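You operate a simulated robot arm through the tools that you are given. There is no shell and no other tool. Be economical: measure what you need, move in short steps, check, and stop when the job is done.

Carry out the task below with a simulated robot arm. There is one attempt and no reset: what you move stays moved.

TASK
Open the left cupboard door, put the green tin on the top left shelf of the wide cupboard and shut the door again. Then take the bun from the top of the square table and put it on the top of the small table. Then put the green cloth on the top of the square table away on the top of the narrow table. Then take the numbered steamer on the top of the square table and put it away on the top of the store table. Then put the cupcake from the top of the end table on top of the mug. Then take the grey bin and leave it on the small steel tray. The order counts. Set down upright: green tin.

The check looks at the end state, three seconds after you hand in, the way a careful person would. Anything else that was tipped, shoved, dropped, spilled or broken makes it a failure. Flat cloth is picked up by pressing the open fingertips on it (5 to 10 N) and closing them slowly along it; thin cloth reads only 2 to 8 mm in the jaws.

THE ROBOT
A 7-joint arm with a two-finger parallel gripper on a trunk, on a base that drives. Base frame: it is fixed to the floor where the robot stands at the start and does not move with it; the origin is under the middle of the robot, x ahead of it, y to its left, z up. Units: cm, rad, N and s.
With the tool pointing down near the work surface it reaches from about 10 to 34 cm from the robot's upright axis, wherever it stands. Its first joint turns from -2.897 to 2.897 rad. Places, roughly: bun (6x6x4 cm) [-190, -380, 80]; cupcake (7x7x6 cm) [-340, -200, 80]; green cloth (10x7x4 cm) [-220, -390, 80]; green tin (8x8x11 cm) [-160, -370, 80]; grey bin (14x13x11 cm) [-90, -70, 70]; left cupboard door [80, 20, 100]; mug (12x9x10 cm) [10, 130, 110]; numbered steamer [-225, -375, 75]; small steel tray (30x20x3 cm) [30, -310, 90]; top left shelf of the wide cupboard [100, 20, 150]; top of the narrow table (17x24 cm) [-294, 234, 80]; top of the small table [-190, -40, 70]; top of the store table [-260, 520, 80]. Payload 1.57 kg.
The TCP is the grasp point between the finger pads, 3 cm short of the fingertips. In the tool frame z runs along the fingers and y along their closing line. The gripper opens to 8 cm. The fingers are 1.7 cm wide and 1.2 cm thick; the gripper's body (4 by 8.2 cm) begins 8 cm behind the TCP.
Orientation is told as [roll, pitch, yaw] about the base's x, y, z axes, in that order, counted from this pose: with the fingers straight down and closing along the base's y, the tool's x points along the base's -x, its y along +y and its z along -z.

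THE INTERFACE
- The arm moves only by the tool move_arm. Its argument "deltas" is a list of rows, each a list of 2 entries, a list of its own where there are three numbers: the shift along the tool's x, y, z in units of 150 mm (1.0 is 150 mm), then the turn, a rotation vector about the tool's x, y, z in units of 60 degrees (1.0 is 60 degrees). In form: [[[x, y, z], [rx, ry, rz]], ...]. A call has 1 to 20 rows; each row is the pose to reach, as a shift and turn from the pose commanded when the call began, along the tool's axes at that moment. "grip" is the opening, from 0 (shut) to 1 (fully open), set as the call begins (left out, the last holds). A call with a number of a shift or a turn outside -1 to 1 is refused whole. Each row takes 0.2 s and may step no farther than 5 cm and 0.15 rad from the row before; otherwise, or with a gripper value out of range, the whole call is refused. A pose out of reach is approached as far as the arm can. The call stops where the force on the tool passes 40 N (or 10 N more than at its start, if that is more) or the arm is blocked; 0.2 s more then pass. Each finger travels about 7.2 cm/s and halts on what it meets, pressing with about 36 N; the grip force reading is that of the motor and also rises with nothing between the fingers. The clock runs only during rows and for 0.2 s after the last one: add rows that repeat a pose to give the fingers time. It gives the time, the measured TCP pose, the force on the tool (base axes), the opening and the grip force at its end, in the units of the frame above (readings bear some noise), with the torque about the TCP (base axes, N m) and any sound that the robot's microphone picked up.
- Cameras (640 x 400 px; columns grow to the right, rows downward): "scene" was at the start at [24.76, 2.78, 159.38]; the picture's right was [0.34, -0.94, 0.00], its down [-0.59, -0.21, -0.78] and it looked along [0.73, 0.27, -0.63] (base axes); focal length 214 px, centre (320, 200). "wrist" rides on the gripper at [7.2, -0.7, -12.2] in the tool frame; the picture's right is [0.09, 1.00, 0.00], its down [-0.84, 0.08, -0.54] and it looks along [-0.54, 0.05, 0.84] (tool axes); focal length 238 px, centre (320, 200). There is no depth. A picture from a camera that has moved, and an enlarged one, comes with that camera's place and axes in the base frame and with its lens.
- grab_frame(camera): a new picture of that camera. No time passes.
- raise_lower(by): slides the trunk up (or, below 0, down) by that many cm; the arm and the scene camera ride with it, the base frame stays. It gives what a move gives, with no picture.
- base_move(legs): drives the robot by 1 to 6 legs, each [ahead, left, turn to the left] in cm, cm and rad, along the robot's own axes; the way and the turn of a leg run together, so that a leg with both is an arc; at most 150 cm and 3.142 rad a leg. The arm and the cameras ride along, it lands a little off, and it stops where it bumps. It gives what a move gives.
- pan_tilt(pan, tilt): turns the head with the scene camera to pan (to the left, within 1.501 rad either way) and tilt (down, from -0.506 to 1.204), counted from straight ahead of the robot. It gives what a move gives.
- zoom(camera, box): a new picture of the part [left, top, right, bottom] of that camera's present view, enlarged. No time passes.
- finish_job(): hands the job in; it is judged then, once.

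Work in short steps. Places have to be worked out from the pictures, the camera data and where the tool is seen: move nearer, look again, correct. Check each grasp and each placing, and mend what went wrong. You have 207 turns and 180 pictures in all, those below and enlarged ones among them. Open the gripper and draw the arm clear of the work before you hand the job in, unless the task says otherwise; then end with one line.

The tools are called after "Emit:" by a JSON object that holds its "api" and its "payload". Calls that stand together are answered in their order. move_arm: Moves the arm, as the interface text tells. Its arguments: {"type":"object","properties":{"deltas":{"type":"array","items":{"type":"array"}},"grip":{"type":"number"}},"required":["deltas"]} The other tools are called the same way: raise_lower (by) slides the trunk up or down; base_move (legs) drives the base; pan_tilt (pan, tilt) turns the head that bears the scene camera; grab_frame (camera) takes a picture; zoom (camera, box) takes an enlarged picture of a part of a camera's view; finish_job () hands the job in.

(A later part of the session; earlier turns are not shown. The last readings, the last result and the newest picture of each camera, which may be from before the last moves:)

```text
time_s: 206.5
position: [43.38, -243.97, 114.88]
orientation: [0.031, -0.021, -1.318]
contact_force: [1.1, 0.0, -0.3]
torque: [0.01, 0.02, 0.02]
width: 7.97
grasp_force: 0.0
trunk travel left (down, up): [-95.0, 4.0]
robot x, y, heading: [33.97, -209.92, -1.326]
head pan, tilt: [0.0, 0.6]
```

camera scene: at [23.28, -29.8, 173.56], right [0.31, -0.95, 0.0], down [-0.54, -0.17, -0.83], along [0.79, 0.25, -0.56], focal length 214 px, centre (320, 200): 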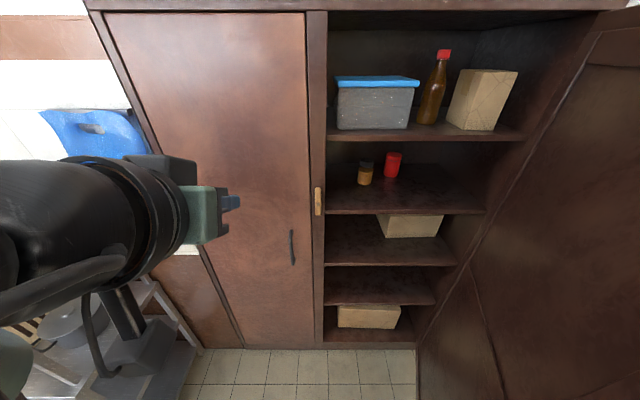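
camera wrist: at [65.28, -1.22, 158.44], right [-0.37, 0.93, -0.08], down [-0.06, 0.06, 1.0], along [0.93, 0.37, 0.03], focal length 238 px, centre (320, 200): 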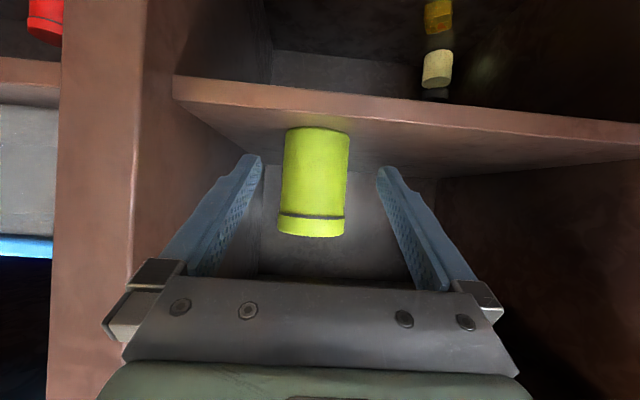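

Emit:
{"api": "base_move", "payload": {"legs": [[0, -115, 0], [0, -118, 0], [14, 0, 0]]}}

Emit:
{"api": "pan_tilt", "payload": {"pan": -0.15, "tilt": 0.8}}

Emit:
{"api": "grab_frame", "payload": {"camera": "scene"}}

```text
time_s: 218.9
position: [-179.59, -313.89, 115.04]
orientation: [0.034, -0.019, -1.314]
contact_force: [-0.9, 0.4, -0.1]
torque: [-0.03, -0.03, -0.02]
width: 7.99
grasp_force: 0.0
trunk travel left (down, up): [-95.0, 4.0]
robot x, y, heading: [-189.31, -280.02, -1.321]
head pan, tilt: [0.0, 0.6]
```

```text
time_s: 219.6
position: [-179.48, -314.08, 114.91]
orientation: [0.034, -0.017, -1.315]
contact_force: [-0.3, -0.4, -0.8]
torque: [0.02, 0.02, 0.03]
width: 7.98
grasp_force: 0.0
trunk travel left (down, up): [-95.0, 4.0]
robot x, y, heading: [-189.24, -280.41, -1.323]
head pan, tilt: [-0.15, 0.799]
```

```text
127 pictures are left
camera scene: at [-184.49, -304.68, 171.85], right [-1.0, -0.1, 0.0], down [-0.07, 0.71, -0.7], along [0.07, -0.69, -0.72], focal length 214 px, centre (320, 200)
```

scene: 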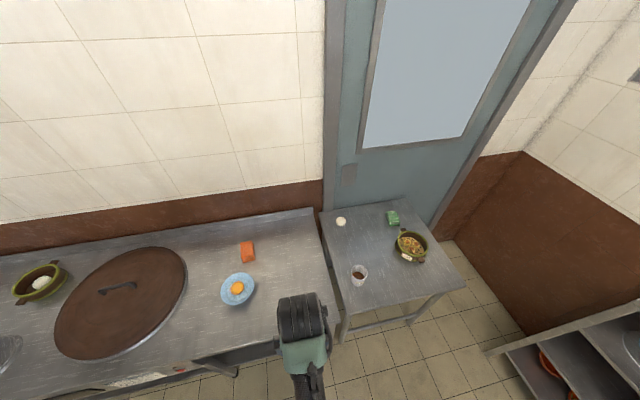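

Bun at (-188.7, -380.3). I turn to face it, pitch the tool 45° and extend.

Emit:
{"api": "base_move", "payload": {"legs": [[0, 0, -0.25]]}}

Emit:
{"api": "move_arm", "payload": {"deltas": [[[-0.1, 0, 0], [0, -0.13, 0]], [[-0.2, 0, 0], [0, -0.26, 0]], [[-0.3, 0, 0], [0, -0.39, 0]], [[-0.4, 0, 0], [0, -0.52, 0]], [[-0.5, 0, 0], [0, -0.64, 0]], [[-0.6, 0, 0], [0, -0.75, 0]]]}}

Emit:
{"api": "move_arm", "payload": {"deltas": [[[-0.2, 0, 0.2], [0, 0, 0]], [[-0.4, 0, 0.4], [0, 0, 0]], [[-0.6, 0, 0.6], [0, 0, 0]], [[-0.8, 0, 0.8], [0, 0, 0]]]}}

Emit:
{"api": "move_arm", "payload": {"deltas": [[[-0.2, 0, 0.2], [0, 0, 0]], [[-0.4, 0, 0.4], [0, 0, 0]], [[-0.5, 0, 0.5], [0, 0, 0]]]}}

```text
time_s: 220.8
position: [-188.23, -315.44, 115.03]
orientation: [0.034, -0.02, -1.566]
contact_force: [0.0, 0.0, 0.2]
torque: [0.0, 0.0, 0.0]
width: 8.04
grasp_force: 0.0
trunk travel left (down, up): [-95.0, 4.0]
robot x, y, heading: [-189.03, -279.88, -1.572]
head pan, tilt: [-0.15, 0.799]
```

```text
time_s: 222.2
position: [-188.12, -324.39, 115.23]
orientation: [0.049, -0.803, -1.599]
contact_force: [-0.3, 0.2, 1.0]
torque: [-0.02, -0.05, -0.03]
width: 8.03
grasp_force: 0.0
trunk travel left (down, up): [-95.0, 4.0]
robot x, y, heading: [-189.31, -280.07, -1.569]
head pan, tilt: [-0.15, 0.799]
```

```text
time_s: 223.2
position: [-188.0, -341.34, 115.37]
orientation: [0.047, -0.8, -1.6]
contact_force: [0.7, 0.1, 0.3]
torque: [-0.02, 0.01, 0.03]
width: 7.98
grasp_force: 0.0
trunk travel left (down, up): [-95.0, 4.0]
robot x, y, heading: [-189.23, -279.59, -1.572]
head pan, tilt: [-0.15, 0.799]
```

```text
time_s: 224.1
position: [-188.08, -351.71, 115.75]
orientation: [0.049, -0.803, -1.599]
contact_force: [0.1, 0.8, -0.4]
torque: [0.0, 0.03, 0.0]
width: 8.01
grasp_force: 0.0
trunk travel left (down, up): [-95.0, 4.0]
robot x, y, heading: [-189.3, -279.86, -1.574]
head pan, tilt: [-0.15, 0.799]
```

Reach 72 cm. Lower the trunk to z≈92 and drive forward 20 cm, keeping above the cup beside the path.

Emit:
{"api": "raise_lower", "payload": {"by": -23}}

Emit:
{"api": "base_move", "payload": {"legs": [[18, 0, 0]]}}

Emit:
{"api": "grab_frame", "payload": {"camera": "wrist"}}

Emit:
{"api": "grab_frame", "payload": {"camera": "scene"}}

```text
time_s: 226.5
position: [-187.99, -351.74, 92.74]
orientation: [0.049, -0.802, -1.598]
contact_force: [0.2, 0.1, -0.1]
torque: [0.01, -0.01, 0.01]
width: 8.0
grasp_force: 0.1
trunk travel left (down, up): [-72.0, 27.0]
robot x, y, heading: [-189.19, -280.03, -1.57]
head pan, tilt: [-0.15, 0.799]
```

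```text
time_s: 228.0
position: [-187.97, -369.91, 92.73]
orientation: [0.05, -0.803, -1.598]
contact_force: [0.4, 0.1, -0.6]
torque: [0.02, -0.02, 0.02]
width: 7.99
grasp_force: 0.0
trunk travel left (down, up): [-72.0, 27.0]
robot x, y, heading: [-188.79, -297.9, -1.575]
head pan, tilt: [-0.15, 0.799]
```

```text
126 pictures are left
camera wrist: at [-188.73, -356.05, 95.94], right [1.0, 0.07, -0.03], down [0.05, -0.19, 0.98], along [0.06, -0.98, -0.19], focal length 238 px, centre (320, 200)
```

wrist: 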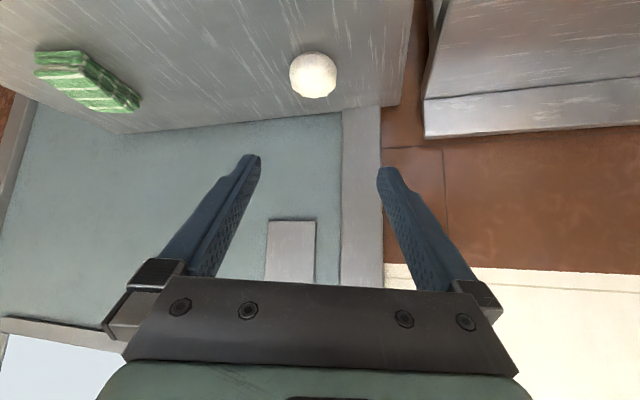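

```text
125 pictures are left
camera scene: at [-190.78, -323.12, 148.85], right [-0.99, 0.15, 0.0], down [0.11, 0.71, -0.7], along [-0.11, -0.69, -0.72], focal length 214 px, centre (320, 200)
```

scene: 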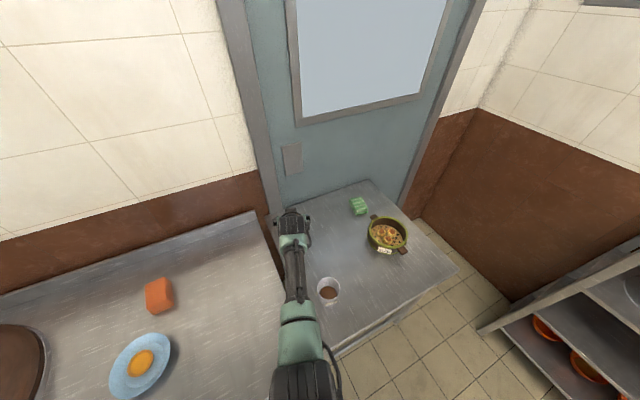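

Bun is at about (-188.5, -380, 77). Drive 10.2 ahead, 0.4 right and then lower in steps.

Emit:
{"api": "base_move", "payload": {"legs": [[10.2, -0.4, 0]]}}

Emit:
{"api": "raise_lower", "payload": {"by": -10}}

Emit:
{"api": "grab_frame", "payload": {"camera": "wrist"}}

```text
time_s: 229.1
position: [-188.31, -380.08, 92.72]
orientation: [0.048, -0.804, -1.599]
contact_force: [-0.5, 0.0, 0.0]
torque: [0.0, -0.01, 0.03]
width: 8.02
grasp_force: 0.0
trunk travel left (down, up): [-72.0, 27.0]
robot x, y, heading: [-189.79, -307.82, -1.574]
head pan, tilt: [-0.15, 0.799]
```

```text
time_s: 230.5
position: [-188.3, -380.0, 82.74]
orientation: [0.049, -0.802, -1.599]
contact_force: [0.1, -0.2, -0.7]
torque: [0.02, -0.04, 0.01]
width: 7.98
grasp_force: 0.1
trunk travel left (down, up): [-62.0, 37.0]
robot x, y, heading: [-189.82, -308.09, -1.572]
head pan, tilt: [-0.15, 0.799]
```

```text
124 pictures are left
camera wrist: at [-189.13, -366.19, 85.98], right [1.0, 0.07, -0.03], down [0.05, -0.19, 0.98], along [0.06, -0.98, -0.19], focal length 238 px, centre (320, 200)
```

wrist: 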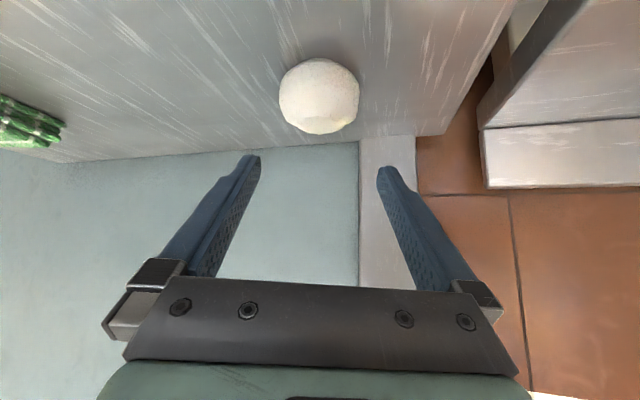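

Centred. Lower 5.2 cm more and close.

Emit:
{"api": "raise_lower", "payload": {"by": -5.2}}

Emit:
{"api": "grab_frame", "payload": {"camera": "wrist"}}

```text
time_s: 231.4
position: [-188.38, -379.93, 77.51]
orientation: [0.049, -0.803, -1.598]
contact_force: [0.3, -0.2, 0.8]
torque: [-0.01, -0.02, -0.02]
width: 8.0
grasp_force: 0.0
trunk travel left (down, up): [-56.8, 42.2]
robot x, y, heading: [-189.6, -308.24, -1.574]
head pan, tilt: [-0.15, 0.799]
```

```text
123 pictures are left
camera wrist: at [-189.13, -366.19, 80.78], right [1.0, 0.07, -0.03], down [0.05, -0.19, 0.98], along [0.06, -0.98, -0.19], focal length 238 px, centre (320, 200)
```

wrist: 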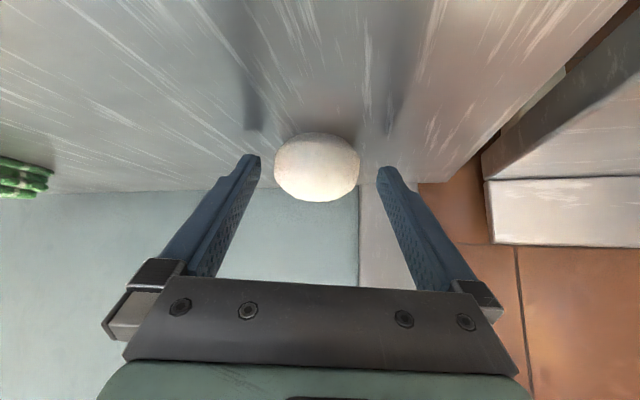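

Bun lies between the pads near the tips. Close moderately.

Emit:
{"api": "move_arm", "payload": {"deltas": [[[0, 0, 0.03], [0, 0, 0]], [[0, 0, 0.03], [0, 0, 0]], [[0, 0, 0.03], [0, 0, 0]], [[0, 0, 0.03], [0, 0, 0]]], "grip": 0.55}}

Emit:
{"api": "raise_lower", "payload": {"by": 12}}

Emit:
{"api": "grab_frame", "payload": {"camera": "wrist"}}

```text
time_s: 232.4
position: [-188.36, -380.34, 77.28]
orientation: [0.049, -0.806, -1.598]
contact_force: [0.5, -1.5, 5.4]
torque: [-0.07, 0.04, -0.01]
width: 5.58
grasp_force: 36.3
trunk travel left (down, up): [-56.8, 42.2]
robot x, y, heading: [-189.85, -308.1, -1.575]
head pan, tilt: [-0.15, 0.799]
```

```text
time_s: 233.9
position: [-188.37, -380.29, 89.24]
orientation: [0.049, -0.804, -1.599]
contact_force: [-0.4, 0.3, 0.4]
torque: [0.01, -0.02, -0.01]
width: 5.54
grasp_force: 36.1
trunk travel left (down, up): [-68.8, 30.2]
robot x, y, heading: [-190.12, -308.16, -1.575]
head pan, tilt: [-0.15, 0.799]
```

```text
122 pictures are left
camera wrist: at [-189.13, -366.53, 92.47], right [1.0, 0.07, -0.03], down [0.05, -0.19, 0.98], along [0.06, -0.98, -0.19], focal length 238 px, centre (320, 200)
```

wrist: 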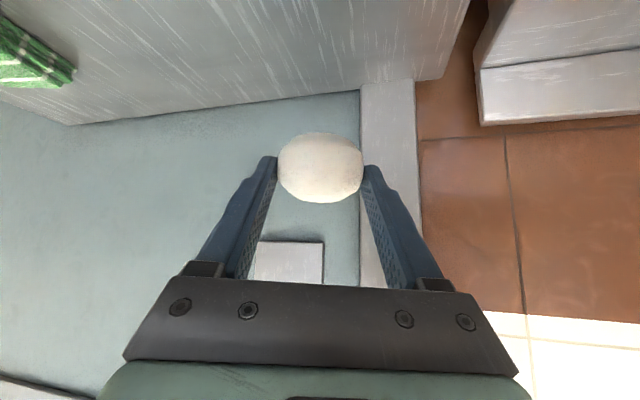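

Bun held. Raise, back off 55 cm, retract the arm, and look right for the route.

Emit:
{"api": "raise_lower", "payload": {"by": 14}}

Emit:
{"api": "base_move", "payload": {"legs": [[-54, 0, 0]]}}

Emit:
{"api": "move_arm", "payload": {"deltas": [[[0.2, 0, -0.2], [0, 0, 0]], [[0.4, 0, -0.4], [0, 0, 0]], [[0.6, 0, -0.6], [0, 0, 0]], [[0.8, 0, -0.8], [0, 0, 0]], [[1, 0, -1], [0, 0, 0]]]}}

Emit:
{"api": "pan_tilt", "payload": {"pan": -1.3, "tilt": 0.5}}

Emit:
{"api": "grab_frame", "payload": {"camera": "scene"}}

```text
time_s: 235.6
position: [-188.35, -380.3, 103.21]
orientation: [0.049, -0.803, -1.598]
contact_force: [1.1, 0.8, -1.0]
torque: [0.04, -0.03, 0.0]
width: 5.57
grasp_force: 36.1
trunk travel left (down, up): [-82.8, 16.2]
robot x, y, heading: [-189.47, -308.26, -1.574]
head pan, tilt: [-0.15, 0.799]
```

```text
time_s: 238.7
position: [-188.25, -326.3, 103.28]
orientation: [0.049, -0.803, -1.597]
contact_force: [-0.4, -1.8, -0.4]
torque: [-0.01, 0.0, -0.01]
width: 5.57
grasp_force: 36.3
trunk travel left (down, up): [-82.8, 16.2]
robot x, y, heading: [-189.56, -254.34, -1.569]
head pan, tilt: [-0.15, 0.799]
```

```text
time_s: 239.9
position: [-188.36, -305.04, 103.0]
orientation: [0.049, -0.803, -1.597]
contact_force: [0.2, -0.7, -0.4]
torque: [0.01, -0.03, 0.01]
width: 5.57
grasp_force: 36.1
trunk travel left (down, up): [-82.8, 16.2]
robot x, y, heading: [-189.79, -254.01, -1.574]
head pan, tilt: [-0.15, 0.799]
```

```text
time_s: 241.3
position: [-188.34, -305.11, 102.78]
orientation: [0.051, -0.803, -1.595]
contact_force: [0.8, 0.8, 0.2]
torque: [0.03, -0.01, -0.03]
width: 5.58
grasp_force: 36.0
trunk travel left (down, up): [-82.8, 16.2]
robot x, y, heading: [-189.74, -254.33, -1.572]
head pan, tilt: [-1.3, 0.499]
```

```text
121 pictures are left
camera scene: at [-198.68, -273.73, 162.25], right [-0.27, 0.96, 0.0], down [0.46, 0.13, -0.88], along [-0.85, -0.24, -0.48], focal length 214 px, centre (320, 200)
```

scene: 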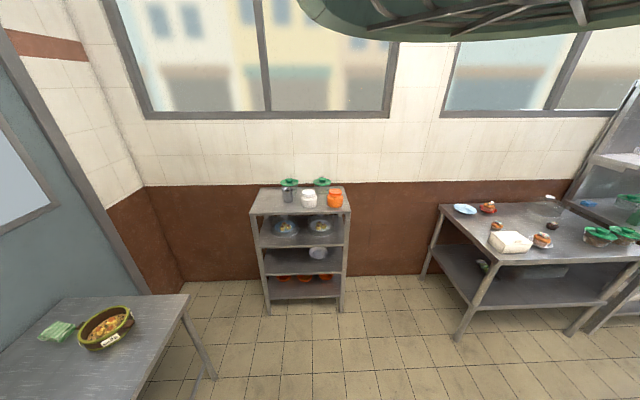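

Open floor to the right. Turn right by 1.5 and look further.

Emit:
{"api": "base_move", "payload": {"legs": [[0, 0, -1.57]]}}

Emit:
{"api": "pan_tilt", "payload": {"pan": -1.2, "tilt": 0.5}}

Emit:
{"api": "grab_frame", "payload": {"camera": "scene"}}

```text
time_s: 245.5
position: [-240.57, -255.45, 102.87]
orientation: [0.05, -0.803, 3.117]
contact_force: [-0.3, -0.4, -0.4]
torque: [-0.03, 0.01, 0.0]
width: 5.56
grasp_force: 36.1
trunk travel left (down, up): [-82.8, 16.2]
robot x, y, heading: [-189.58, -254.16, -3.138]
head pan, tilt: [-1.3, 0.499]
```

```text
time_s: 246.2
position: [-240.61, -255.51, 102.79]
orientation: [0.049, -0.803, 3.117]
contact_force: [-0.1, 0.2, -0.9]
torque: [-0.03, 0.0, 0.03]
width: 5.55
grasp_force: 36.3
trunk travel left (down, up): [-82.8, 16.2]
robot x, y, heading: [-189.66, -254.32, -3.142]
head pan, tilt: [-1.201, 0.499]
```

```text
120 pictures are left
camera scene: at [-210.23, -245.82, 162.25], right [0.93, 0.36, 0.0], down [0.17, -0.45, -0.88], along [-0.32, 0.82, -0.48], focal length 214 px, centre (320, 200)
```

scene: 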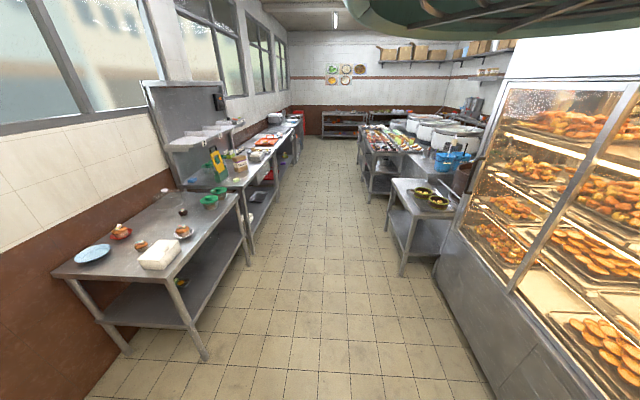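

The corridor runs +y; the small table with two bowls is ahead right. I drive into the corridor, then turn to face the small table.

Emit:
{"api": "base_move", "payload": {"legs": [[50, -100, 0], [0, 0, -2.9], [0, 72, 0]]}}

Emit:
{"api": "pan_tilt", "payload": {"pan": 0.0, "tilt": 0.7}}

Emit:
{"api": "grab_frame", "payload": {"camera": "scene"}}

```text
time_s: 262.2
position: [-209.6, -69.36, 102.89]
orientation: [0.048, -0.802, 0.238]
contact_force: [-0.4, -0.4, -1.0]
torque: [0.0, 0.03, -0.04]
width: 5.54
grasp_force: 35.5
trunk travel left (down, up): [-82.8, 16.2]
robot x, y, heading: [-258.61, -83.81, 0.26]
head pan, tilt: [-1.201, 0.499]
```

```text
time_s: 263.6
position: [-209.54, -69.27, 102.93]
orientation: [0.049, -0.802, 0.237]
contact_force: [-0.3, -0.2, -1.3]
torque: [-0.01, 0.01, -0.02]
width: 5.57
grasp_force: 35.9
trunk travel left (down, up): [-82.8, 16.2]
robot x, y, heading: [-258.48, -83.92, 0.265]
head pan, tilt: [0.0, 0.7]
```

```text
119 pictures are left
camera scene: at [-234.11, -77.3, 160.48], right [0.26, -0.97, 0.0], down [-0.62, -0.17, -0.77], along [0.74, 0.2, -0.64], focal length 214 px, centre (320, 200)
```

scene: 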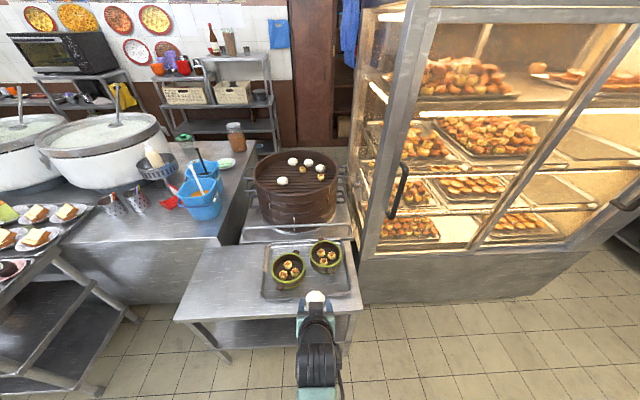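

Free area on the small table's left part, around (-198.5, -25). I strafe left 40, ahead 8, and look again.

Emit:
{"api": "base_move", "payload": {"legs": [[0, 40, 0], [8, 0, 0]]}}

Emit:
{"api": "move_arm", "payload": {"deltas": [[[-0.17, 0, 0.17], [0, 0, 0]], [[-0.33, 0, 0.33], [0, 0, 0]], [[-0.5, 0, 0.5], [0, 0, 0]], [[-0.65, 0, 0.65], [0, 0, 0]]]}}

Emit:
{"api": "grab_frame", "payload": {"camera": "scene"}}

Emit:
{"api": "grab_frame", "payload": {"camera": "wrist"}}

```text
time_s: 266.8
position: [-212.23, -28.55, 102.82]
orientation: [0.049, -0.803, 0.231]
contact_force: [-0.2, -0.2, -0.5]
torque: [-0.02, 0.01, -0.05]
width: 5.55
grasp_force: 36.1
trunk travel left (down, up): [-82.8, 16.2]
robot x, y, heading: [-261.52, -42.94, 0.255]
head pan, tilt: [0.0, 0.7]
```

```text
time_s: 267.8
position: [-198.69, -25.08, 102.99]
orientation: [0.049, -0.802, 0.233]
contact_force: [-0.2, -0.2, -0.9]
torque: [-0.01, 0.02, -0.02]
width: 5.59
grasp_force: 36.5
trunk travel left (down, up): [-82.8, 16.2]
robot x, y, heading: [-261.1, -43.17, 0.259]
head pan, tilt: [0.0, 0.7]
```

```text
118 pictures are left
camera scene: at [-236.7, -36.5, 160.46], right [0.26, -0.97, 0.0], down [-0.62, -0.17, -0.76], along [0.74, 0.2, -0.64], focal length 214 px, centre (320, 200)
```

scene: 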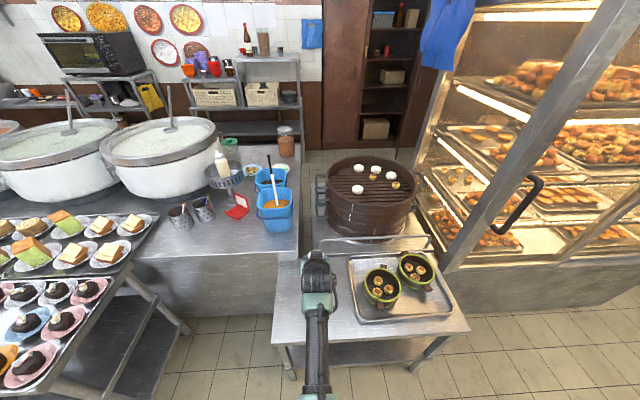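

```text
117 pictures are left
camera wrist: at [-211.73, -29.39, 106.32], right [-0.33, 0.94, -0.03], down [0.17, 0.09, 0.98], along [0.93, 0.31, -0.19], focal length 238 px, centre (320, 200)
```

wrist: 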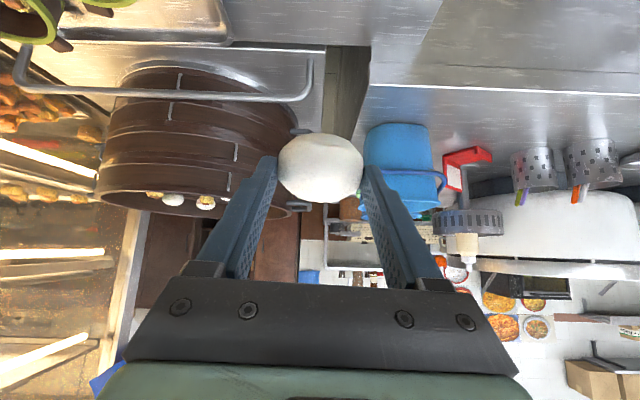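

The TCP is over the free part of the small table. Lower 26 cm and check.

Emit:
{"api": "raise_lower", "payload": {"by": -25}}

Emit:
{"api": "grab_frame", "payload": {"camera": "wrist"}}

```text
time_s: 270.3
position: [-198.93, -25.12, 78.04]
orientation: [0.049, -0.803, 0.233]
contact_force: [0.4, 0.2, -0.3]
torque: [0.02, 0.05, 0.0]
width: 5.56
grasp_force: 36.2
trunk travel left (down, up): [-57.8, 41.2]
robot x, y, heading: [-261.1, -42.89, 0.259]
head pan, tilt: [0.0, 0.7]
```

```text
116 pictures are left
camera wrist: at [-211.81, -29.41, 81.37], right [-0.33, 0.94, -0.03], down [0.17, 0.09, 0.98], along [0.93, 0.31, -0.19], focal length 238 px, centre (320, 200)
```

wrist: 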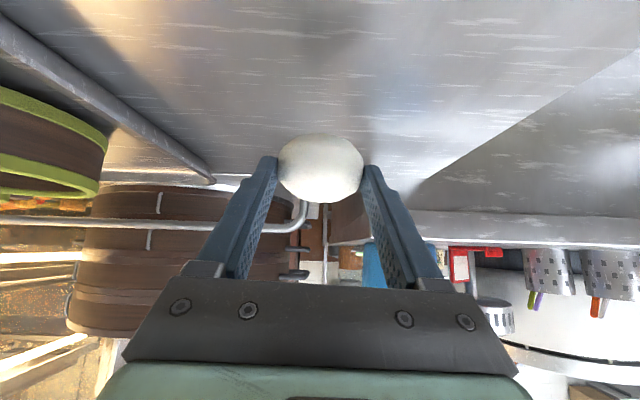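

Well over free table surface. Lower in small steps until contact.

Emit:
{"api": "raise_lower", "payload": {"by": -3}}

Emit:
{"api": "raise_lower", "payload": {"by": -1.5}}

Emit:
{"api": "raise_lower", "payload": {"by": -0.8}}

Emit:
{"api": "grab_frame", "payload": {"camera": "wrist"}}

```text
time_s: 271.1
position: [-198.91, -25.04, 75.12]
orientation: [0.049, -0.803, 0.233]
contact_force: [-0.9, 0.2, -0.8]
torque: [0.02, 0.03, 0.0]
width: 5.56
grasp_force: 36.3
trunk travel left (down, up): [-54.8, 44.2]
robot x, y, heading: [-261.02, -43.31, 0.254]
head pan, tilt: [0.0, 0.7]
```

```text
time_s: 271.7
position: [-198.8, -25.08, 73.57]
orientation: [0.049, -0.803, 0.232]
contact_force: [0.5, -0.1, -0.8]
torque: [0.01, 0.02, 0.0]
width: 5.56
grasp_force: 35.6
trunk travel left (down, up): [-53.3, 45.7]
robot x, y, heading: [-260.86, -42.77, 0.261]
head pan, tilt: [0.0, 0.7]
```

```text
time_s: 272.3
position: [-198.73, -25.04, 73.39]
orientation: [0.049, -0.818, 0.234]
contact_force: [-2.4, 0.2, 21.0]
torque: [-0.31, -0.28, -0.06]
width: 5.6
grasp_force: 36.0
trunk travel left (down, up): [-52.5, 46.5]
robot x, y, heading: [-260.84, -42.73, 0.256]
head pan, tilt: [0.0, 0.7]
```

```text
115 pictures are left
camera wrist: at [-211.7, -29.37, 76.53], right [-0.33, 0.94, -0.03], down [0.16, 0.09, 0.98], along [0.93, 0.31, -0.18], focal length 238 px, centre (320, 200)
```

wrist: 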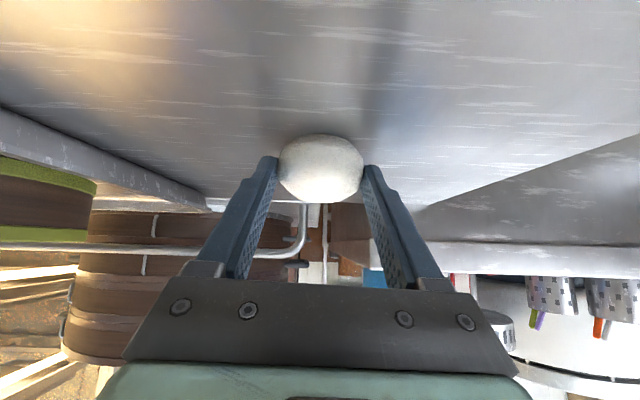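

Contact (21 N). Ease off 0.5, release, and raise up and look.

Emit:
{"api": "raise_lower", "payload": {"by": 0.6}}

Emit:
{"api": "move_arm", "payload": {"deltas": [[[0, 0, 0], [0, 0, 0]], [[0, 0, 0], [0, 0, 0]], [[0, 0, 0], [0, 0, 0]], [[0, 0, 0], [0, 0, 0]]], "grip": 1}}

Emit:
{"api": "move_arm", "payload": {"deltas": [[[0, 0, -0.2], [0, 0, 0]], [[0, 0, -0.4], [0, 0, 0]], [[0, 0, -0.6], [0, 0, 0]]]}}

Emit:
{"api": "grab_frame", "payload": {"camera": "wrist"}}

```text
time_s: 272.8
position: [-198.95, -25.11, 73.61]
orientation: [0.048, -0.804, 0.232]
contact_force: [2.5, 0.5, 10.5]
torque: [-0.13, -0.35, 0.07]
width: 5.56
grasp_force: 36.0
trunk travel left (down, up): [-53.1, 45.9]
robot x, y, heading: [-260.74, -43.27, 0.256]
head pan, tilt: [0.0, 0.7]
```

```text
time_s: 273.8
position: [-198.84, -24.88, 73.37]
orientation: [0.048, -0.802, 0.234]
contact_force: [0.3, -0.5, 0.2]
torque: [0.01, -0.02, 0.0]
width: 8.02
grasp_force: 0.1
trunk travel left (down, up): [-53.1, 45.9]
robot x, y, heading: [-261.47, -42.8, 0.259]
head pan, tilt: [0.0, 0.7]
```

```text
time_s: 274.6
position: [-205.04, -27.0, 79.63]
orientation: [0.05, -0.802, 0.233]
contact_force: [0.0, -0.1, 0.1]
torque: [0.02, -0.01, 0.0]
width: 8.0
grasp_force: 0.1
trunk travel left (down, up): [-53.1, 45.9]
robot x, y, heading: [-261.1, -43.02, 0.257]
head pan, tilt: [0.0, 0.7]
```

```text
114 pictures are left
camera wrist: at [-218.1, -31.38, 82.97], right [-0.33, 0.94, -0.03], down [0.17, 0.09, 0.98], along [0.93, 0.31, -0.19], focal length 238 px, centre (320, 200)
```

wrist: 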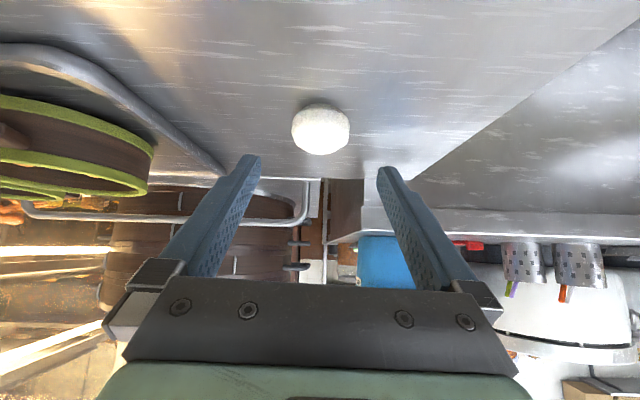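

Bun placed. Next the cloth: raise, retract, and drive back to the square table.

Emit:
{"api": "raise_lower", "payload": {"by": 28}}

Emit:
{"api": "move_arm", "payload": {"deltas": [[[0.2, 0, -0.2], [0, 0, 0]], [[0.4, 0, -0.4], [0, 0, 0]], [[0.6, 0, -0.5], [0, 0, 0]]]}}

Emit:
{"api": "base_move", "payload": {"legs": [[-15, 0, 0], [0, -113, 0], [0, 0, -2.19]]}}

```text
time_s: 277.5
position: [-204.97, -27.09, 107.59]
orientation: [0.048, -0.802, 0.231]
contact_force: [-0.5, 0.3, -0.2]
torque: [0.02, -0.01, -0.02]
width: 8.0
grasp_force: 0.0
trunk travel left (down, up): [-81.1, 17.9]
robot x, y, heading: [-261.32, -43.03, 0.262]
head pan, tilt: [0.0, 0.7]
```

```text
time_s: 278.3
position: [-216.32, -30.09, 106.56]
orientation: [0.049, -0.803, 0.232]
contact_force: [-0.1, 0.3, 0.7]
torque: [0.01, -0.01, 0.0]
width: 8.0
grasp_force: 0.1
trunk travel left (down, up): [-81.1, 17.9]
robot x, y, heading: [-260.84, -42.83, 0.258]
head pan, tilt: [0.0, 0.7]
```

```text
time_s: 290.3
position: [-263.17, -200.72, 106.45]
orientation: [0.05, -0.803, -1.975]
contact_force: [-0.7, 0.2, -0.1]
torque: [0.04, 0.03, 0.0]
width: 7.99
grasp_force: 0.0
trunk travel left (down, up): [-81.1, 17.9]
robot x, y, heading: [-246.71, -157.18, -1.952]
head pan, tilt: [0.0, 0.7]
```

Emit:
{"api": "base_move", "payload": {"legs": [[100, 100, 0]]}}

Emit:
{"api": "pan_tilt", "payload": {"pan": 0.0, "tilt": 0.8}}

Emit:
{"api": "grab_frame", "payload": {"camera": "scene"}}

Emit:
{"api": "zoom", "payload": {"camera": "scene", "box": [230, 170, 430, 295]}}

```text
time_s: 297.4
position: [-208.41, -332.07, 106.58]
orientation: [0.047, -0.802, -1.985]
contact_force: [0.1, 0.6, -0.4]
torque: [0.01, 0.02, 0.01]
width: 8.0
grasp_force: 0.1
trunk travel left (down, up): [-81.1, 17.9]
robot x, y, heading: [-191.75, -288.49, -1.961]
head pan, tilt: [0.0, 0.7]
```

```text
time_s: 298.1
position: [-208.4, -331.94, 106.38]
orientation: [0.048, -0.801, -1.986]
contact_force: [-0.8, -0.5, -0.5]
torque: [-0.03, -0.02, -0.04]
width: 8.02
grasp_force: 0.1
trunk travel left (down, up): [-81.1, 17.9]
robot x, y, heading: [-191.28, -288.4, -1.954]
head pan, tilt: [0.0, 0.799]
```

```text
113 pictures are left
camera scene: at [-201.31, -311.88, 157.96], right [-0.93, 0.38, 0.0], down [0.27, 0.66, -0.7], along [-0.26, -0.65, -0.72], focal length 214 px, centre (320, 200)
```

scene: 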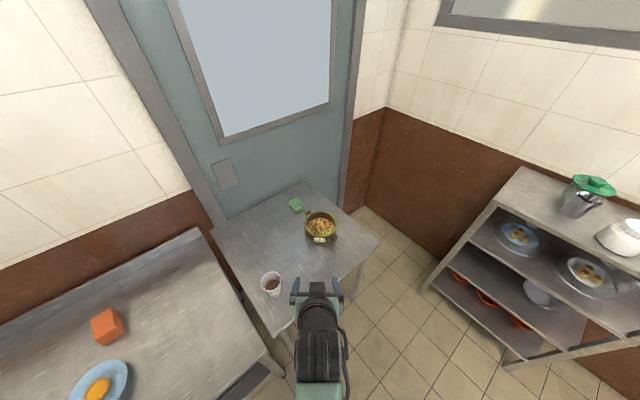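

```text
3.20 times, centred on (330, 232) of scene
camera zoom: at [-201.31, -311.88, 157.96], right [-0.93, 0.38, 0.0], down [0.27, 0.66, -0.7], along [-0.26, -0.65, -0.72], focal length 686 px, centre (288, 96)
```

zoom: 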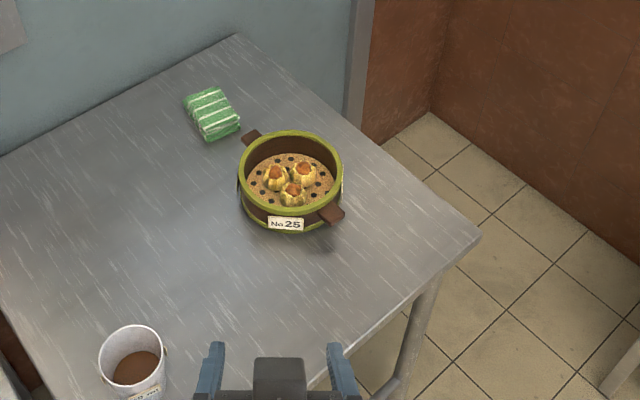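

Cloth lies at (-218, -386), its long axis along base y, so facing -y the jaws close across its 7 cm side. I turn to heading -1.57, strafe, and set the tool steeper (30°).

Emit:
{"api": "base_move", "payload": {"legs": [[0, 0, 0.385], [10, -25, 0]]}}

Emit:
{"api": "move_arm", "payload": {"deltas": [[[-0.05, 0, 0], [0, 0.1, 0]], [[-0.2, 0, 0.1], [0, 0.2, 0]], [[-0.4, 0, 0.3], [0, 0.28, 0]], [[-0.6, 0, 0.5], [0, 0.28, 0]], [[-0.8, 0, 0.7], [0, 0.28, 0]]]}}

Emit:
{"api": "move_arm", "payload": {"deltas": [[[-0.24, 0, 0.14], [0, 0, 0]], [[-0.48, 0, 0.28], [0, 0, 0]], [[-0.6, 0, 0.35], [0, 0, 0]]]}}

```text
time_s: 301.1
position: [-216.08, -344.91, 106.34]
orientation: [0.049, -0.802, -1.607]
contact_force: [-0.2, 1.2, -0.5]
torque: [0.01, -0.03, 0.01]
width: 7.99
grasp_force: 0.0
trunk travel left (down, up): [-81.1, 17.9]
robot x, y, heading: [-216.24, -298.4, -1.581]
head pan, tilt: [0.0, 0.799]
```

```text
time_s: 302.3
position: [-216.11, -360.97, 107.73]
orientation: [0.038, -0.508, -1.592]
contact_force: [0.4, -0.3, 0.6]
torque: [0.03, -0.01, 0.01]
width: 8.0
grasp_force: 0.1
trunk travel left (down, up): [-81.1, 17.9]
robot x, y, heading: [-216.23, -298.06, -1.577]
head pan, tilt: [0.0, 0.799]
```

```text
time_s: 303.1
position: [-216.2, -371.28, 107.58]
orientation: [0.039, -0.51, -1.591]
contact_force: [-0.9, -0.4, 0.8]
torque: [-0.02, -0.04, 0.0]
width: 8.0
grasp_force: 0.0
trunk travel left (down, up): [-81.1, 17.9]
robot x, y, heading: [-216.84, -298.38, -1.577]
head pan, tilt: [0.0, 0.799]
```

Reach 73 cm at this pitch. Lower to z≈92 and advance 10 cm, and view.

Emit:
{"api": "raise_lower", "payload": {"by": -14}}

Emit:
{"api": "base_move", "payload": {"legs": [[10, 0, 0]]}}

Emit:
{"api": "grab_frame", "payload": {"camera": "wrist"}}

```text
time_s: 304.8
position: [-216.11, -371.26, 93.64]
orientation: [0.04, -0.512, -1.591]
contact_force: [1.7, 0.2, 0.0]
torque: [-0.01, 0.01, -0.01]
width: 8.01
grasp_force: 0.1
trunk travel left (down, up): [-67.1, 31.9]
robot x, y, heading: [-216.25, -298.56, -1.585]
head pan, tilt: [0.0, 0.799]
```

```text
time_s: 305.9
position: [-216.33, -381.15, 93.74]
orientation: [0.038, -0.508, -1.593]
contact_force: [0.2, -0.2, -0.4]
torque: [0.03, -0.01, 0.01]
width: 7.99
grasp_force: 0.0
trunk travel left (down, up): [-67.1, 31.9]
robot x, y, heading: [-216.2, -308.02, -1.583]
head pan, tilt: [0.0, 0.799]
```

```text
111 pictures are left
camera wrist: at [-217.11, -368.88, 100.76], right [1.0, 0.08, -0.01], down [0.05, -0.47, 0.88], along [0.06, -0.88, -0.47], focal length 238 px, centre (320, 200)
```

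wrist: 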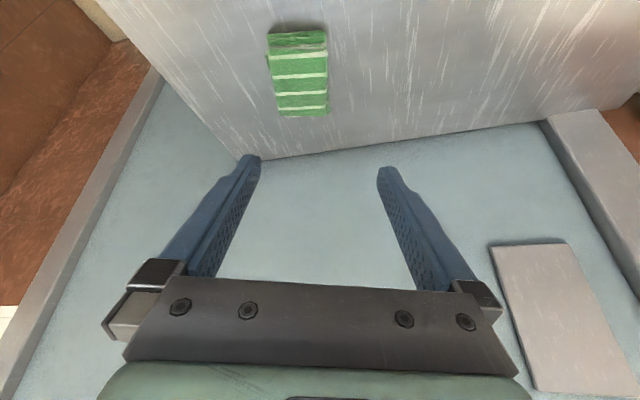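

Cloth centre (-218.5, -385.3), 6 cm across x. Shift 2.2 right, 3.3 ahead, and lower 10.

Emit:
{"api": "base_move", "payload": {"legs": [[3.3, -2.2, 0]]}}

Emit:
{"api": "raise_lower", "payload": {"by": -10}}

Emit:
{"api": "grab_frame", "payload": {"camera": "wrist"}}

```text
time_s: 306.8
position: [-218.6, -384.39, 93.65]
orientation: [0.039, -0.51, -1.592]
contact_force: [0.8, -0.1, -0.5]
torque: [0.02, -0.02, -0.01]
width: 8.03
grasp_force: 0.1
trunk travel left (down, up): [-67.1, 31.9]
robot x, y, heading: [-218.95, -311.31, -1.583]
head pan, tilt: [0.0, 0.799]
```

```text
time_s: 308.1
position: [-218.52, -384.34, 83.82]
orientation: [0.037, -0.51, -1.591]
contact_force: [-0.1, -0.4, 0.2]
torque: [-0.01, 0.01, 0.0]
width: 8.03
grasp_force: 0.1
trunk travel left (down, up): [-57.1, 41.9]
robot x, y, heading: [-219.21, -311.55, -1.58]
head pan, tilt: [0.0, 0.799]
```

```text
110 pictures are left
camera wrist: at [-219.3, -372.09, 90.79], right [1.0, 0.08, -0.01], down [0.05, -0.47, 0.88], along [0.06, -0.88, -0.47], focal length 238 px, centre (320, 200)
```

wrist: 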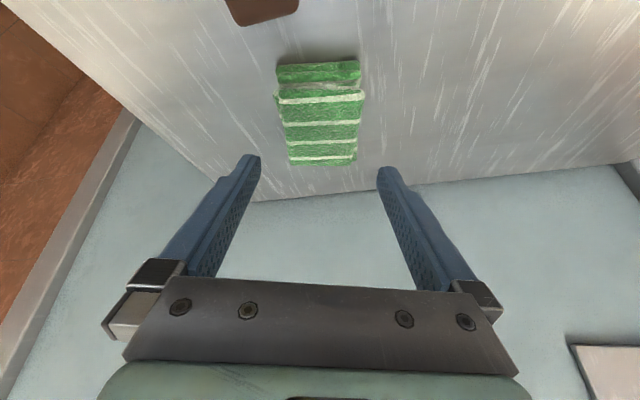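

Well centred. Lower 5.4 more and close across the cloth.

Emit:
{"api": "raise_lower", "payload": {"by": -5.2}}

Emit:
{"api": "grab_frame", "payload": {"camera": "wrist"}}

```text
time_s: 309.1
position: [-218.57, -384.3, 78.47]
orientation: [0.038, -0.51, -1.594]
contact_force: [-0.1, -0.2, 0.7]
torque: [0.0, 0.01, 0.01]
width: 8.01
grasp_force: 0.1
trunk travel left (down, up): [-51.9, 47.1]
robot x, y, heading: [-218.61, -311.1, -1.588]
head pan, tilt: [0.0, 0.799]
```

```text
109 pictures are left
camera wrist: at [-219.29, -372.09, 85.59], right [1.0, 0.08, -0.01], down [0.05, -0.47, 0.88], along [0.06, -0.88, -0.47], focal length 238 px, centre (320, 200)
```

wrist: 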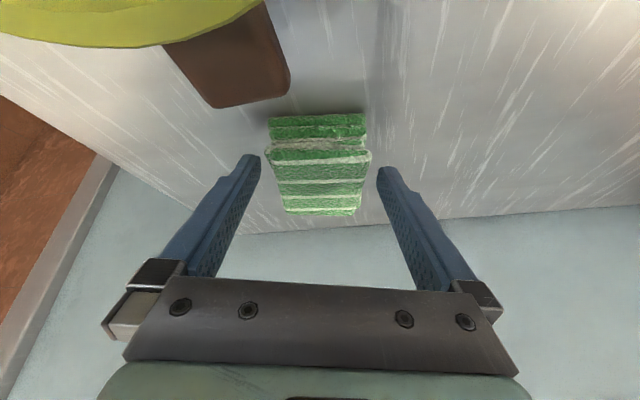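

The cloth is between the fingers, nothing touched. Close.

Emit:
{"api": "move_arm", "payload": {"deltas": [[[0, 0, 0], [0, 0, 0]], [[0, 0, 0], [0, 0, 0]], [[0, 0, 0], [0, 0, 0]], [[0, 0, 0], [0, 0, 0]], [[0, 0, 0], [0, 0, 0]]], "grip": 0}}

Emit:
{"api": "raise_lower", "payload": {"by": 5}}

Emit:
{"api": "grab_frame", "payload": {"camera": "wrist"}}

```text
time_s: 310.3
position: [-218.39, -384.4, 78.42]
orientation: [0.038, -0.511, -1.592]
contact_force: [-0.4, 0.6, 0.0]
torque: [-0.02, -0.04, 0.01]
width: 6.42
grasp_force: 35.8
trunk travel left (down, up): [-51.9, 47.1]
robot x, y, heading: [-218.93, -311.54, -1.585]
head pan, tilt: [0.0, 0.799]
```

```text
time_s: 311.2
position: [-218.57, -384.31, 83.37]
orientation: [0.039, -0.51, -1.592]
contact_force: [0.5, 0.1, 0.9]
torque: [-0.01, 0.0, 0.04]
width: 6.37
grasp_force: 35.7
trunk travel left (down, up): [-56.9, 42.1]
robot x, y, heading: [-218.5, -311.41, -1.58]
head pan, tilt: [0.0, 0.799]
```

```text
108 pictures are left
camera wrist: at [-219.3, -372.1, 90.57], right [1.0, 0.08, -0.01], down [0.05, -0.47, 0.88], along [0.06, -0.88, -0.47], focal length 238 px, centre (320, 200)
```

wrist: 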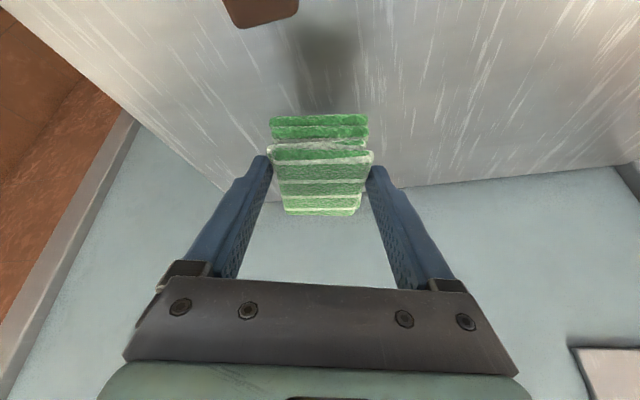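

Cloth lifted as a folded block. Raise, back off, retract and head to the corridor.

Emit:
{"api": "raise_lower", "payload": {"by": 22}}

Emit:
{"api": "base_move", "payload": {"legs": [[-60, 0, 0]]}}

Emit:
{"api": "move_arm", "payload": {"deltas": [[[0.24, 0, -0.14], [0, 0, 0]], [[0.48, 0, -0.28], [0, 0, 0]], [[0.72, 0, -0.42], [0, 0, 0]], [[0.96, 0, -0.55], [0, 0, 0]]]}}

Emit:
{"api": "base_move", "payload": {"legs": [[0, 0, -2.9], [130, 0, 0]]}}

Emit:
{"api": "pan_tilt", "payload": {"pan": 0.0, "tilt": 0.4}}

Emit:
{"api": "grab_frame", "payload": {"camera": "scene"}}

```text
time_s: 313.5
position: [-218.56, -384.42, 105.56]
orientation: [0.037, -0.509, -1.59]
contact_force: [0.5, 0.0, -0.5]
torque: [0.0, 0.0, 0.01]
width: 6.33
grasp_force: 35.9
trunk travel left (down, up): [-78.9, 20.1]
robot x, y, heading: [-219.15, -311.48, -1.582]
head pan, tilt: [0.0, 0.799]
```

```text
time_s: 316.9
position: [-217.83, -324.39, 105.48]
orientation: [0.039, -0.509, -1.593]
contact_force: [0.2, -0.2, 0.6]
torque: [0.0, 0.02, 0.02]
width: 6.24
grasp_force: 36.3
trunk travel left (down, up): [-78.9, 20.1]
robot x, y, heading: [-217.96, -251.48, -1.579]
head pan, tilt: [0.0, 0.799]
```

```text
time_s: 317.9
position: [-217.72, -307.61, 105.78]
orientation: [0.038, -0.511, -1.59]
contact_force: [-0.1, -0.3, -0.2]
torque: [-0.01, 0.01, 0.01]
width: 6.23
grasp_force: 36.0
trunk travel left (down, up): [-78.9, 20.1]
robot x, y, heading: [-218.39, -251.54, -1.584]
head pan, tilt: [0.0, 0.799]
```

```text
time_s: 331.3
position: [-260.56, -69.44, 105.56]
orientation: [0.038, -0.51, 1.788]
contact_force: [-0.7, -0.2, -1.1]
torque: [-0.03, 0.01, -0.02]
width: 6.11
grasp_force: 36.0
trunk travel left (down, up): [-78.9, 20.1]
robot x, y, heading: [-247.05, -124.08, 1.799]
head pan, tilt: [0.0, 0.799]
```

```text
time_s: 332.2
position: [-260.8, -69.43, 105.58]
orientation: [0.038, -0.509, 1.788]
contact_force: [-0.5, -0.2, -0.4]
torque: [-0.04, -0.02, -0.01]
width: 6.1
grasp_force: 35.5
trunk travel left (down, up): [-78.9, 20.1]
robot x, y, heading: [-247.29, -124.26, 1.798]
head pan, tilt: [0.0, 0.4]
```

```text
107 pictures are left
camera scene: at [-253.23, -98.57, 159.26], right [0.97, 0.23, 0.0], down [0.09, -0.38, -0.92], along [-0.21, 0.9, -0.39], focal length 214 px, centre (320, 200)
```

scene: 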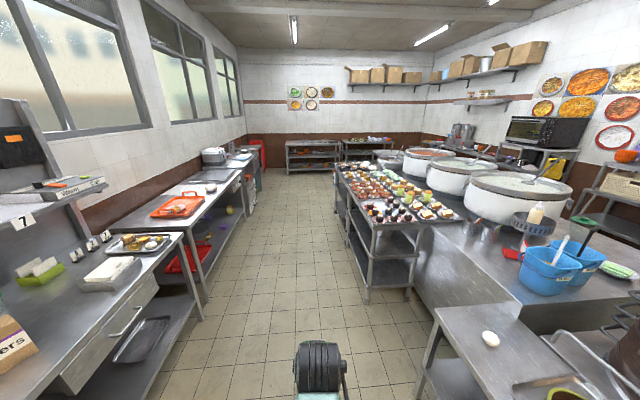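

Corridor is free. Drive along it to about (-345, 195).

Emit:
{"api": "base_move", "payload": {"legs": [[100, 5, 0], [72, 10, 0.1], [80, -2, 0.02], [80, -2, 0]]}}

Emit:
{"api": "pan_tilt", "payload": {"pan": -0.8, "tilt": 0.6}}

Emit:
{"api": "grab_frame", "payload": {"camera": "scene"}}

```text
time_s: 348.7
position: [-372.49, 243.78, 105.6]
orientation: [0.039, -0.51, 1.894]
contact_force: [-0.6, 0.2, -0.8]
torque: [0.01, 0.02, -0.01]
width: 6.06
grasp_force: 35.7
trunk travel left (down, up): [-78.9, 20.1]
robot x, y, heading: [-353.03, 191.08, 1.907]
head pan, tilt: [0.0, 0.4]
```

```text
time_s: 349.8
position: [-372.46, 243.8, 105.47]
orientation: [0.039, -0.51, 1.893]
contact_force: [0.5, 0.0, -0.1]
torque: [-0.01, -0.02, -0.03]
width: 6.12
grasp_force: 35.9
trunk travel left (down, up): [-78.9, 20.1]
robot x, y, heading: [-353.32, 190.7, 1.902]
head pan, tilt: [-0.799, 0.6]
```

```text
106 pictures are left
camera scene: at [-354.98, 214.78, 157.44], right [0.89, -0.45, 0.0], down [-0.25, -0.5, -0.83], along [0.37, 0.74, -0.56], focal length 214 px, centre (320, 200)
```

scene: 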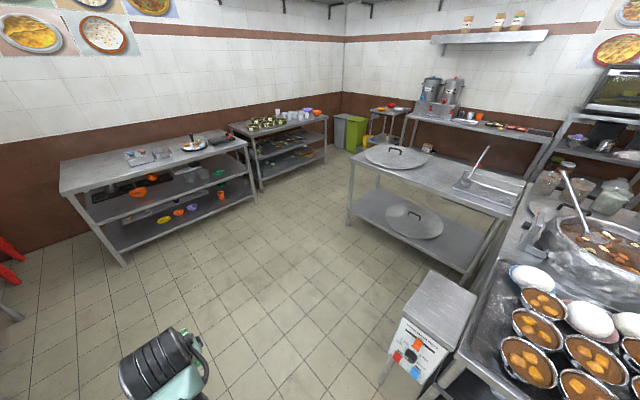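

The narrow table is the small white stand with a 17x24 steel top, centre ≈(-294.5, 234), z≈80. Raise, move level with it and turn to face it.

Emit:
{"api": "raise_lower", "payload": {"by": 8}}

Emit:
{"api": "base_move", "payload": {"legs": [[20, -3, 0], [0, 0, -1.54]]}}

Emit:
{"api": "pan_tilt", "payload": {"pan": 0.0, "tilt": 0.8}}

Emit:
{"api": "grab_frame", "payload": {"camera": "scene"}}

```text
time_s: 351.0
position: [-372.42, 243.63, 113.59]
orientation: [0.039, -0.509, 1.893]
contact_force: [-0.8, 0.1, -0.4]
torque: [-0.01, 0.0, -0.01]
width: 6.09
grasp_force: 36.4
trunk travel left (down, up): [-86.9, 12.1]
robot x, y, heading: [-353.07, 190.66, 1.908]
head pan, tilt: [-0.799, 0.6]
```

```text
time_s: 356.3
position: [-304.77, 232.32, 113.46]
orientation: [0.041, -0.509, 0.368]
contact_force: [1.1, -0.4, -0.5]
torque: [-0.02, 0.05, 0.03]
width: 6.06
grasp_force: 36.2
trunk travel left (down, up): [-86.9, 12.1]
robot x, y, heading: [-356.77, 210.64, 0.374]
head pan, tilt: [-0.799, 0.6]
```

```text
time_s: 357.4
position: [-304.77, 232.2, 113.68]
orientation: [0.039, -0.508, 0.369]
contact_force: [0.0, 0.0, -1.2]
torque: [-0.01, 0.02, -0.02]
width: 6.08
grasp_force: 36.0
trunk travel left (down, up): [-86.9, 12.1]
robot x, y, heading: [-356.84, 210.57, 0.378]
head pan, tilt: [0.0, 0.799]
```

```text
105 pictures are left
camera scene: at [-333.68, 219.64, 163.76], right [0.37, -0.93, 0.0], down [-0.67, -0.26, -0.7], along [0.65, 0.26, -0.72], focal length 214 px, centre (320, 200)
```

scene: 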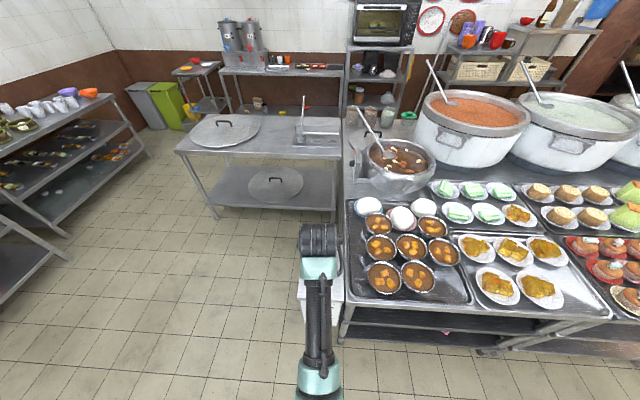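

Move 9.3 ahead, 2.2 right, lower to z≈95 and check from the wrist.

Emit:
{"api": "base_move", "payload": {"legs": [[9.3, -2.2, 0]]}}

Emit:
{"api": "raise_lower", "payload": {"by": -18}}

Emit:
{"api": "grab_frame", "payload": {"camera": "wrist"}}

Emit:
{"api": "grab_frame", "payload": {"camera": "scene"}}

```text
time_s: 358.6
position: [-295.34, 233.67, 113.58]
orientation: [0.037, -0.509, 0.369]
contact_force: [0.1, 0.7, -0.4]
torque: [-0.03, -0.02, 0.01]
width: 6.1
grasp_force: 36.3
trunk travel left (down, up): [-86.9, 12.1]
robot x, y, heading: [-347.33, 212.01, 0.378]
head pan, tilt: [0.0, 0.799]
```

```text
time_s: 360.6
position: [-295.18, 233.61, 95.64]
orientation: [0.039, -0.509, 0.368]
contact_force: [0.6, -0.1, -0.7]
torque: [-0.01, 0.0, -0.01]
width: 6.09
grasp_force: 35.8
trunk travel left (down, up): [-68.9, 30.1]
robot x, y, heading: [-347.1, 211.84, 0.37]
head pan, tilt: [0.0, 0.799]
```

```text
104 pictures are left
camera wrist: at [-306.2, 228.22, 102.67], right [-0.45, 0.89, -0.01], down [0.41, 0.22, 0.88], along [0.79, 0.39, -0.47], focal length 238 px, centre (320, 200)
```

wrist: 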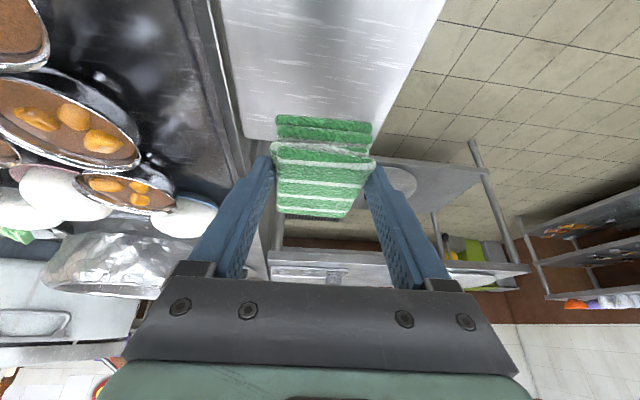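

```text
103 pictures are left
camera scene: at [-324.25, 221.02, 145.76], right [0.37, -0.93, 0.0], down [-0.67, -0.26, -0.7], along [0.65, 0.26, -0.72], focal length 214 px, centre (320, 200)
```

scene: 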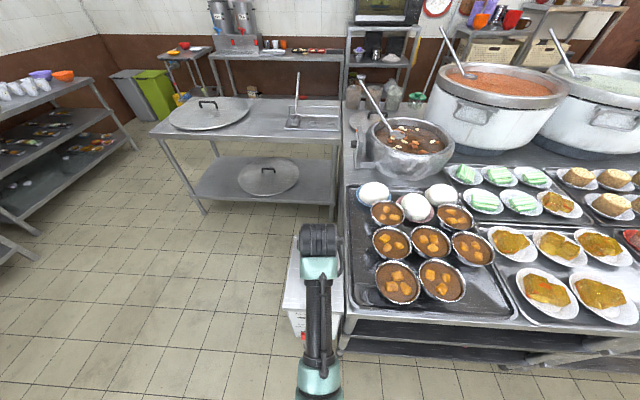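

Everything lines up: the cloth will land at the stand's centre. Lower.

Emit:
{"api": "raise_lower", "payload": {"by": -10.5}}

Emit:
{"api": "raise_lower", "payload": {"by": -1}}

Emit:
{"api": "raise_lower", "payload": {"by": -0.6}}

Emit:
{"api": "grab_frame", "payload": {"camera": "wrist"}}

```text
time_s: 361.9
position: [-295.36, 233.62, 85.05]
orientation: [0.038, -0.508, 0.368]
contact_force: [0.3, 1.0, -0.5]
torque: [-0.03, 0.01, -0.04]
width: 6.1
grasp_force: 36.5
trunk travel left (down, up): [-58.4, 40.6]
robot x, y, heading: [-347.25, 212.05, 0.381]
head pan, tilt: [0.0, 0.799]
```

```text
time_s: 362.5
position: [-295.25, 233.58, 84.48]
orientation: [0.04, -0.522, 0.368]
contact_force: [-2.5, -0.6, 22.2]
torque: [-0.79, 0.18, -0.09]
width: 6.09
grasp_force: 35.9
trunk travel left (down, up): [-57.4, 41.6]
robot x, y, heading: [-347.09, 211.93, 0.377]
head pan, tilt: [0.0, 0.799]
```

```text
time_s: 363.1
position: [-295.15, 233.74, 84.35]
orientation: [0.04, -0.53, 0.367]
contact_force: [-3.7, -0.4, 37.0]
torque: [-0.11, -0.42, 0.03]
width: 6.11
grasp_force: 35.9
trunk travel left (down, up): [-56.8, 42.2]
robot x, y, heading: [-347.23, 212.35, 0.376]
head pan, tilt: [0.0, 0.799]
```

```text
102 pictures are left
camera wrist: at [-306.27, 228.24, 91.19], right [-0.45, 0.89, -0.01], down [0.4, 0.21, 0.89], along [0.8, 0.4, -0.45], focal length 238 px, centre (320, 200)
```

wrist: 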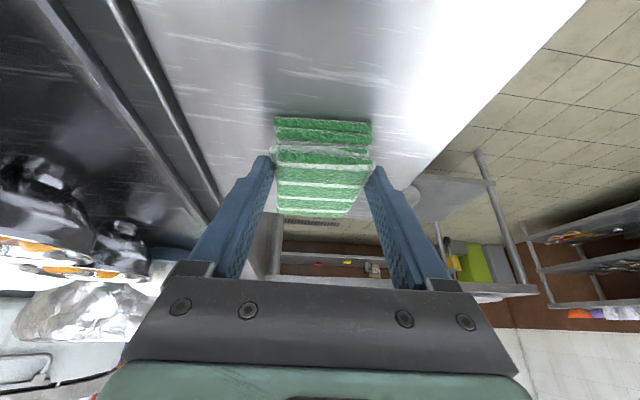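

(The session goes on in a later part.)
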